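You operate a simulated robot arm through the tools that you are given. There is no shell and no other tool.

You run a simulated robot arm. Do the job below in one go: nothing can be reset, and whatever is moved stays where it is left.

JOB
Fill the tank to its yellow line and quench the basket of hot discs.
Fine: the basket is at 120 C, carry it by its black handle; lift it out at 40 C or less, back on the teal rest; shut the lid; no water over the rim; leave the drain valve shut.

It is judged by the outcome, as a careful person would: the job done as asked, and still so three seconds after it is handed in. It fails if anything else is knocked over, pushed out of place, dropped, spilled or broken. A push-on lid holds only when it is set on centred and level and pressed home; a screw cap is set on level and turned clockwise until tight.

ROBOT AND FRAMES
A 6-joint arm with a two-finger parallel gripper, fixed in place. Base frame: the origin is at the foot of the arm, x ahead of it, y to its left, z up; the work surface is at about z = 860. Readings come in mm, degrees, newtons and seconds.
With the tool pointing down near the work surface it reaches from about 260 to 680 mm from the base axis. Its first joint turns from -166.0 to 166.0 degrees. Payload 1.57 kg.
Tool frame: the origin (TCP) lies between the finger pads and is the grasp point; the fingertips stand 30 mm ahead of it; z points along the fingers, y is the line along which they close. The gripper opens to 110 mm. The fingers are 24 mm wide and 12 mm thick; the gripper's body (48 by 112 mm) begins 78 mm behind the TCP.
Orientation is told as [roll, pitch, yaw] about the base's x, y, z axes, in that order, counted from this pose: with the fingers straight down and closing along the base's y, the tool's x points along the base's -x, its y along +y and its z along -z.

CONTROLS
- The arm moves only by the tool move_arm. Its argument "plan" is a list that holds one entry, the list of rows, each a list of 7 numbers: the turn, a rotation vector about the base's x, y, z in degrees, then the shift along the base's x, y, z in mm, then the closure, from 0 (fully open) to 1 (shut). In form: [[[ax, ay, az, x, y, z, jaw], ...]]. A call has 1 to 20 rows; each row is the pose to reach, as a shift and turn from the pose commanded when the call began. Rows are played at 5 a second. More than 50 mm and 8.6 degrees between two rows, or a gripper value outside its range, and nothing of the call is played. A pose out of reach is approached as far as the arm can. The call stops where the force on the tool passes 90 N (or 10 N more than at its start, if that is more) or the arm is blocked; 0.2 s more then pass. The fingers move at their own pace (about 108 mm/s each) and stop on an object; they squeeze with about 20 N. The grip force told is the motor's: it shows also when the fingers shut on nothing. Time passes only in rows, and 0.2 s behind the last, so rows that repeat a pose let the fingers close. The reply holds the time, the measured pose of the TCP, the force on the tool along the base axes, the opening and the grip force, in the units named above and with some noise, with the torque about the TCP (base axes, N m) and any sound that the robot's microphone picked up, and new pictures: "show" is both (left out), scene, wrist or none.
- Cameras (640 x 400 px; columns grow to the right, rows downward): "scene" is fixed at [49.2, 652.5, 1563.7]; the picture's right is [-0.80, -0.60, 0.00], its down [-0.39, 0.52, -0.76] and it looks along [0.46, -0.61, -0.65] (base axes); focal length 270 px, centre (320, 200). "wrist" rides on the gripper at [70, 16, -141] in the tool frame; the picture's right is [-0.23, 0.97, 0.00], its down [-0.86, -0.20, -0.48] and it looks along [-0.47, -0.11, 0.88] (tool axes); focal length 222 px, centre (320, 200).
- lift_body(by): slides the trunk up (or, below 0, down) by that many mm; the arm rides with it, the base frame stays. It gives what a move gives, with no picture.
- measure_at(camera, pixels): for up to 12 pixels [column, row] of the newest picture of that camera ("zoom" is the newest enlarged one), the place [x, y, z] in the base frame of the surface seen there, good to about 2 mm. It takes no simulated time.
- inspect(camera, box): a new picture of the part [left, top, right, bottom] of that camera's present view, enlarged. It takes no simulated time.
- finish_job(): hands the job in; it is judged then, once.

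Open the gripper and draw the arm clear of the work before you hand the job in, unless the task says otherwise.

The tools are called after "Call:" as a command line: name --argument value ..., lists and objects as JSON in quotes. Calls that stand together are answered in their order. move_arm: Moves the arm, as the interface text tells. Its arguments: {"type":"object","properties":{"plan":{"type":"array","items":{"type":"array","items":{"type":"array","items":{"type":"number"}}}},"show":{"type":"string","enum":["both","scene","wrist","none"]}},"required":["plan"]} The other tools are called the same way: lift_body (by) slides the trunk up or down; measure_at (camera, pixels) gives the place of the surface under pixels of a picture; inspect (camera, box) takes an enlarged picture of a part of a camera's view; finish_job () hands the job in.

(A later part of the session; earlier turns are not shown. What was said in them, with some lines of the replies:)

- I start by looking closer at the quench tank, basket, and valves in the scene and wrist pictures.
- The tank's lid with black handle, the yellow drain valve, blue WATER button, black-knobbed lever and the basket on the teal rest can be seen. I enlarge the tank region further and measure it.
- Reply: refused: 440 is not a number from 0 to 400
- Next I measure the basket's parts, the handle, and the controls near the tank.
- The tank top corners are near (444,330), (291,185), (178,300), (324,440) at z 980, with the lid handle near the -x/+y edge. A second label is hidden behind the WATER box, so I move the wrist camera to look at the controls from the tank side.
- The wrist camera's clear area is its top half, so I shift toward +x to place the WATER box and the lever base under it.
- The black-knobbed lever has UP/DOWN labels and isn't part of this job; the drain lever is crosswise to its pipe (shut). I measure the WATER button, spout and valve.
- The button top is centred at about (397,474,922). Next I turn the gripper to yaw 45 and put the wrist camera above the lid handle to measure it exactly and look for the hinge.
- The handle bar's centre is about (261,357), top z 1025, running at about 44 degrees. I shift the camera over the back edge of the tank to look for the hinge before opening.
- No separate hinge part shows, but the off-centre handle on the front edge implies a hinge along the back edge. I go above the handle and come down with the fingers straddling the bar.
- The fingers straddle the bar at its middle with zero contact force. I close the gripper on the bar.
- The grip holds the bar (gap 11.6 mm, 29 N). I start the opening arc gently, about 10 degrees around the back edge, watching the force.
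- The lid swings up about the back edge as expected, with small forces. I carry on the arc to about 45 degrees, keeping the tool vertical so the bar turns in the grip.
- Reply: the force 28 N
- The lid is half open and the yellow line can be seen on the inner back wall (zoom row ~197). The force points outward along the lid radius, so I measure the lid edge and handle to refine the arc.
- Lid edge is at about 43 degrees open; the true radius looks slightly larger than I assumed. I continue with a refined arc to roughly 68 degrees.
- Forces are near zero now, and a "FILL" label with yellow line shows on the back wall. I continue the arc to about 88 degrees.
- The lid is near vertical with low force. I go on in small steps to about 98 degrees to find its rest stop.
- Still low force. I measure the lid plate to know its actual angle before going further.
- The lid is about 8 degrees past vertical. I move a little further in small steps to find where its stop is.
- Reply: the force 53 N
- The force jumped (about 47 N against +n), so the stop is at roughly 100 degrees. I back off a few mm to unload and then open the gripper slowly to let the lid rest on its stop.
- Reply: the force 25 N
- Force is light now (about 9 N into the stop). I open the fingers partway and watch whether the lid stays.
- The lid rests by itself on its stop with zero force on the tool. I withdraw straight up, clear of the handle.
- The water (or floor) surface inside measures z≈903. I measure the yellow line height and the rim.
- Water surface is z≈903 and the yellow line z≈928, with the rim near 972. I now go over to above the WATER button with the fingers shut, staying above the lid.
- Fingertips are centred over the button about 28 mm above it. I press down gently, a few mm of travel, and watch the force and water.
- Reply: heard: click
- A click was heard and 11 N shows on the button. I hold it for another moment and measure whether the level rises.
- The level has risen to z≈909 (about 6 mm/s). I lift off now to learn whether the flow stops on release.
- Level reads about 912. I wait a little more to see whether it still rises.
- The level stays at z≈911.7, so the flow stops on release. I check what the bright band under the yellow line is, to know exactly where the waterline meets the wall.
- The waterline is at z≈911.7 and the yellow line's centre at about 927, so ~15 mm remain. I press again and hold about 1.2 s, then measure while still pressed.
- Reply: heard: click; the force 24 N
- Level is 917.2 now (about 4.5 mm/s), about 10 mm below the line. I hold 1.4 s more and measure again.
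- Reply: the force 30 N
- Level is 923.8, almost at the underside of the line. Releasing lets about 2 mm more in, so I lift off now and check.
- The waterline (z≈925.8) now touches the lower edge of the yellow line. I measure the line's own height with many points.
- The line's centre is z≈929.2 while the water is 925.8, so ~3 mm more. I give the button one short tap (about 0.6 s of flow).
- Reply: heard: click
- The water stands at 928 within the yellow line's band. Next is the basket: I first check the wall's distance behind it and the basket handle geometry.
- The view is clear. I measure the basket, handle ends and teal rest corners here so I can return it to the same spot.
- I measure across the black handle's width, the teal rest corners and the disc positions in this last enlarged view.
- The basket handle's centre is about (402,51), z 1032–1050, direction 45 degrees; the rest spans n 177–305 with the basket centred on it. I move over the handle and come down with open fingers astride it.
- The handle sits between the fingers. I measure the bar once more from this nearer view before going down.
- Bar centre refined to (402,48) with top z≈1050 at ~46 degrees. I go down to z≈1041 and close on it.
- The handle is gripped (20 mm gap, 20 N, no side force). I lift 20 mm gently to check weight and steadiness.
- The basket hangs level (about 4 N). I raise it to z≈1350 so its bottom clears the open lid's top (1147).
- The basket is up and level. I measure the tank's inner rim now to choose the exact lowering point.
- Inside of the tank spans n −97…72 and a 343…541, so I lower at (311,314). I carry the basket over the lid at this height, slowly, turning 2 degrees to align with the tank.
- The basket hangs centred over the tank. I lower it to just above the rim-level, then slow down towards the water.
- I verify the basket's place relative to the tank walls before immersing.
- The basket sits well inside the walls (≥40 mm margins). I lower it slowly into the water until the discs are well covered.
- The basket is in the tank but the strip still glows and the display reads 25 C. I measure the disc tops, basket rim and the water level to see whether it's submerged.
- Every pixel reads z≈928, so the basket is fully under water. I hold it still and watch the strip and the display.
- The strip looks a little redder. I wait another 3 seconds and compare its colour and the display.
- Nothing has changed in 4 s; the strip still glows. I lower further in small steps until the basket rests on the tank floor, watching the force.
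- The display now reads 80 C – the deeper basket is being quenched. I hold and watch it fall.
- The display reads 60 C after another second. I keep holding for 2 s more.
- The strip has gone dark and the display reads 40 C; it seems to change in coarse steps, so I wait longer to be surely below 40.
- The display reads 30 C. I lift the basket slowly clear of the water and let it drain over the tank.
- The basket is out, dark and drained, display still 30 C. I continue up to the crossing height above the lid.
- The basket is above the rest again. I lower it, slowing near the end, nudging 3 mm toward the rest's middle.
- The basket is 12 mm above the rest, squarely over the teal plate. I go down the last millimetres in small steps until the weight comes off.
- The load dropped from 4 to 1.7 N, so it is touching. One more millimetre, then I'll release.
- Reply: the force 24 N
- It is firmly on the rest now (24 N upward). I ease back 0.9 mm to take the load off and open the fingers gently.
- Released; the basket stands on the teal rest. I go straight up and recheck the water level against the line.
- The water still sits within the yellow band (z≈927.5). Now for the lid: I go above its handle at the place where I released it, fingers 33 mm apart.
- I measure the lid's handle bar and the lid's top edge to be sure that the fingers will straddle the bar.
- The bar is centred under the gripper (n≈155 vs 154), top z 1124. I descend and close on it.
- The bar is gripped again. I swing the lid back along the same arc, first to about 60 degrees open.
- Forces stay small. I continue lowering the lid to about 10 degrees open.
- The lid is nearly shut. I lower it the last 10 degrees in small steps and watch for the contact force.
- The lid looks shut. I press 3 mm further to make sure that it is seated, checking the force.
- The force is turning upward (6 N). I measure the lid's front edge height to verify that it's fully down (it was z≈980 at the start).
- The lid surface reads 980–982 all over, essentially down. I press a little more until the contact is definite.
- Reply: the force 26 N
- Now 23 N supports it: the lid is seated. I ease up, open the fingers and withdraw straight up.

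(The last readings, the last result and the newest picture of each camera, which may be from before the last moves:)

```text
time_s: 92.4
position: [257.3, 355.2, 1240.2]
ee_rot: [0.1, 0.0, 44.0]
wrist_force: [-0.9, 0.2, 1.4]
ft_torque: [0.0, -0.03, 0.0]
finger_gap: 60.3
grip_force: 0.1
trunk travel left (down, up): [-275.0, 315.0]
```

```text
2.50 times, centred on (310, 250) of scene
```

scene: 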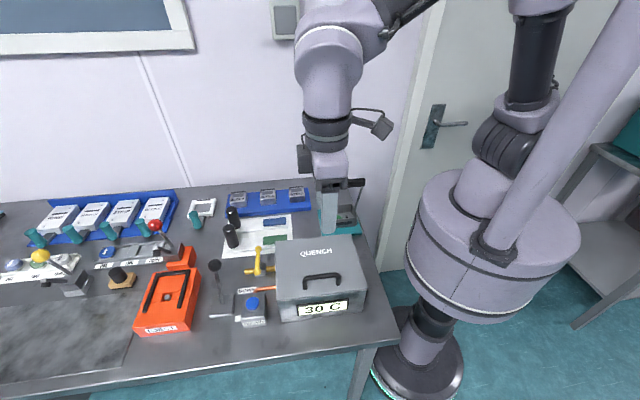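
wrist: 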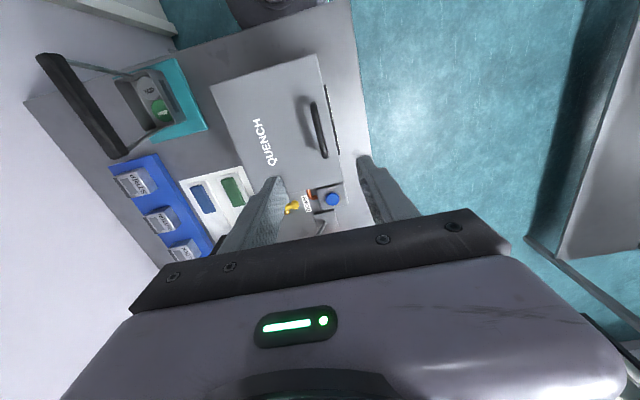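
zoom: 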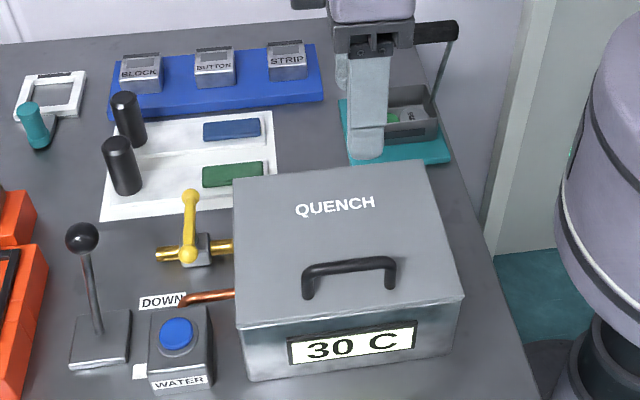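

The lid is shut and the valve, lever and button look untouched. I retract the arm up and away, fully open, and check the lid's level and the basket.

Call:
move_arm --plan '[[[0, 0, 0, 10, -5, 40, 0.3], [0, 0, 0, 25, -15, 80, 0.1], [0, 0, 0, 50, -30, 110, 0], [0, 0, -8, 80, -45, 110, 0], [0, 0, -16, 110, -60, 110, 0], [0, 0, -24, 140, -75, 110, 0], [0, 0, -32, 165, -80, 110, 0], [0, 0, -40, 177, -83, 110, 0], [0, 0, -44, 177, -83, 110, 0], [0, 0, -44, 177, -83, 110, 0]]]' --show "both"

Call:
inspect --camera "scene" --box '[220, 165, 400, 330]'

Call:
measure_at --camera "zoom" --pixels '[[250, 315], [300, 310], [400, 300], [450, 292], [250, 200], [420, 180], [330, 240], [355, 272], [360, 130], [440, 150]]'

```text
time_s: 94.6
position: [436.4, 272.3, 1348.5]
ee_rot: [0.0, 0.0, 0.0]
wrist_force: [0.3, 0.4, -0.4]
ft_torque: [0.03, 0.02, -0.01]
finger_gap: 110.0
grip_force: 0.1
trunk travel left (down, up): [-275.0, 315.0]
```

scene: 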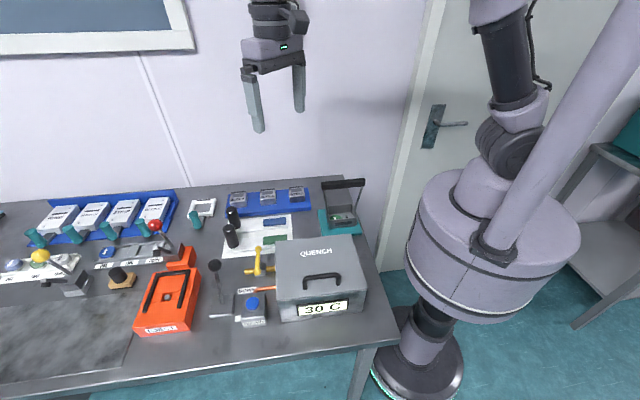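
wrist: 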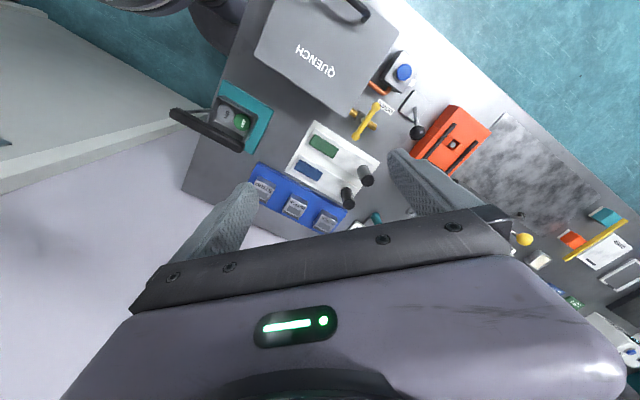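

```text
2.42 times, centred on (310, 248) of scene
```

zoom: 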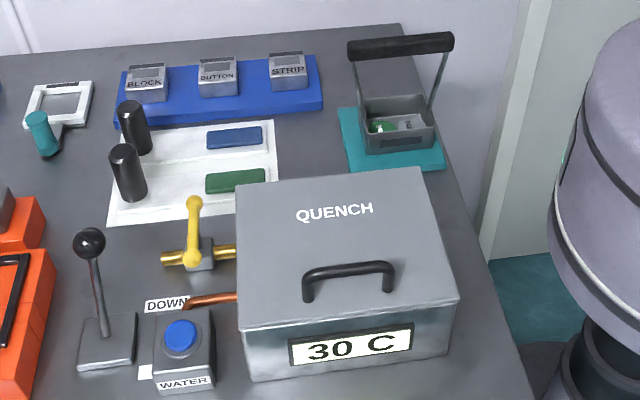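

```text
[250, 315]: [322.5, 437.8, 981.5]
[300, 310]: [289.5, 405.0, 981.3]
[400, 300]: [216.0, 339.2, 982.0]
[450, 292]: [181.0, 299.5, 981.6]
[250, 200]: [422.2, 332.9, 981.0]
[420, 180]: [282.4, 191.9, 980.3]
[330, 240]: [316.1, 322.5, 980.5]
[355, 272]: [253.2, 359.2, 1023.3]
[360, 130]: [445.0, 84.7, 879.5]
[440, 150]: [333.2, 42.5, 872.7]
```

Lid surface 980–982 all round. I compare the lid seam with the same crop as at the start.

Call:
inspect --camera "scene" --box '[220, 220, 380, 330]'

Call:
inspect --camera "scene" --box '[300, 165, 390, 245]'

```text
3.64 times, centred on (300, 275) of scene
```

zoom: 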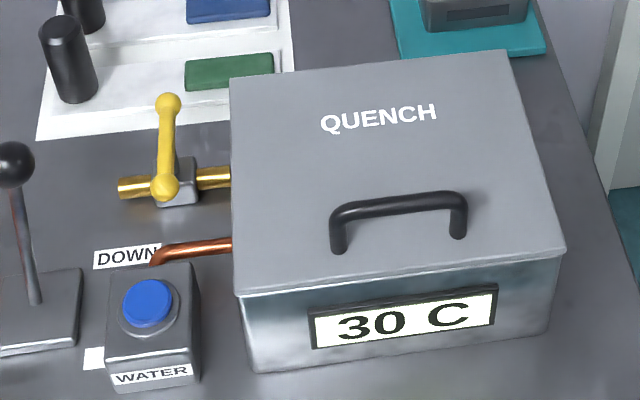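

```text
5.00 times, centred on (345, 205) of scene
```

zoom: 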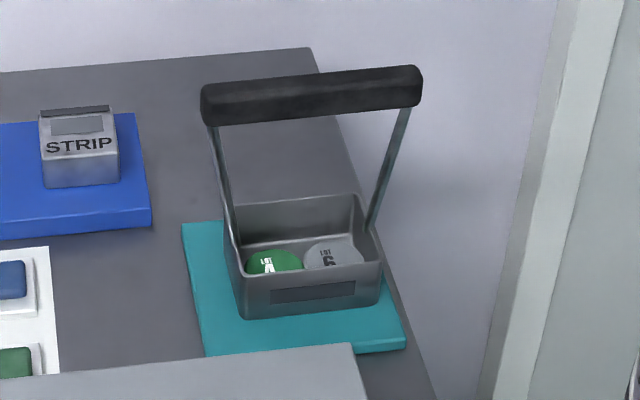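

The lid seam matches the starting picture. The basket stands on the teal rest with both discs and its strip dark, the drain lever is still crosswise, and the arm is clear with the gripper open. I hand the job in.

Call:
finish_job

```text
The job is handed in.
```

The job is done and handed in; I haven't been told how it was judged.

- **Water:** the tank is filled to within the yellow line's band, about 1 mm below its centre. The rim was about 44 mm above the water, and I saw none go over.
- **Quench:** I carried the basket in and out by its black handle. I lifted it out when the display read 30 C, and the glowing strip on it had gone dark.
- **Basket:** it is back on the teal rest with both discs still in it.
- **Lid:** it is shut and pressed down, level with where it was at the start.
- **Drain valve:** I didn't touch it. Its lever still lies across the pipe, which I took to mean shut.

The first depth I lowered the basket to covered the discs but did not start the cooling. After about 4 seconds I lowered it 8 mm further, and it then cooled normally.

The arm is clear of the work with the gripper open, and I saw nothing else moved.
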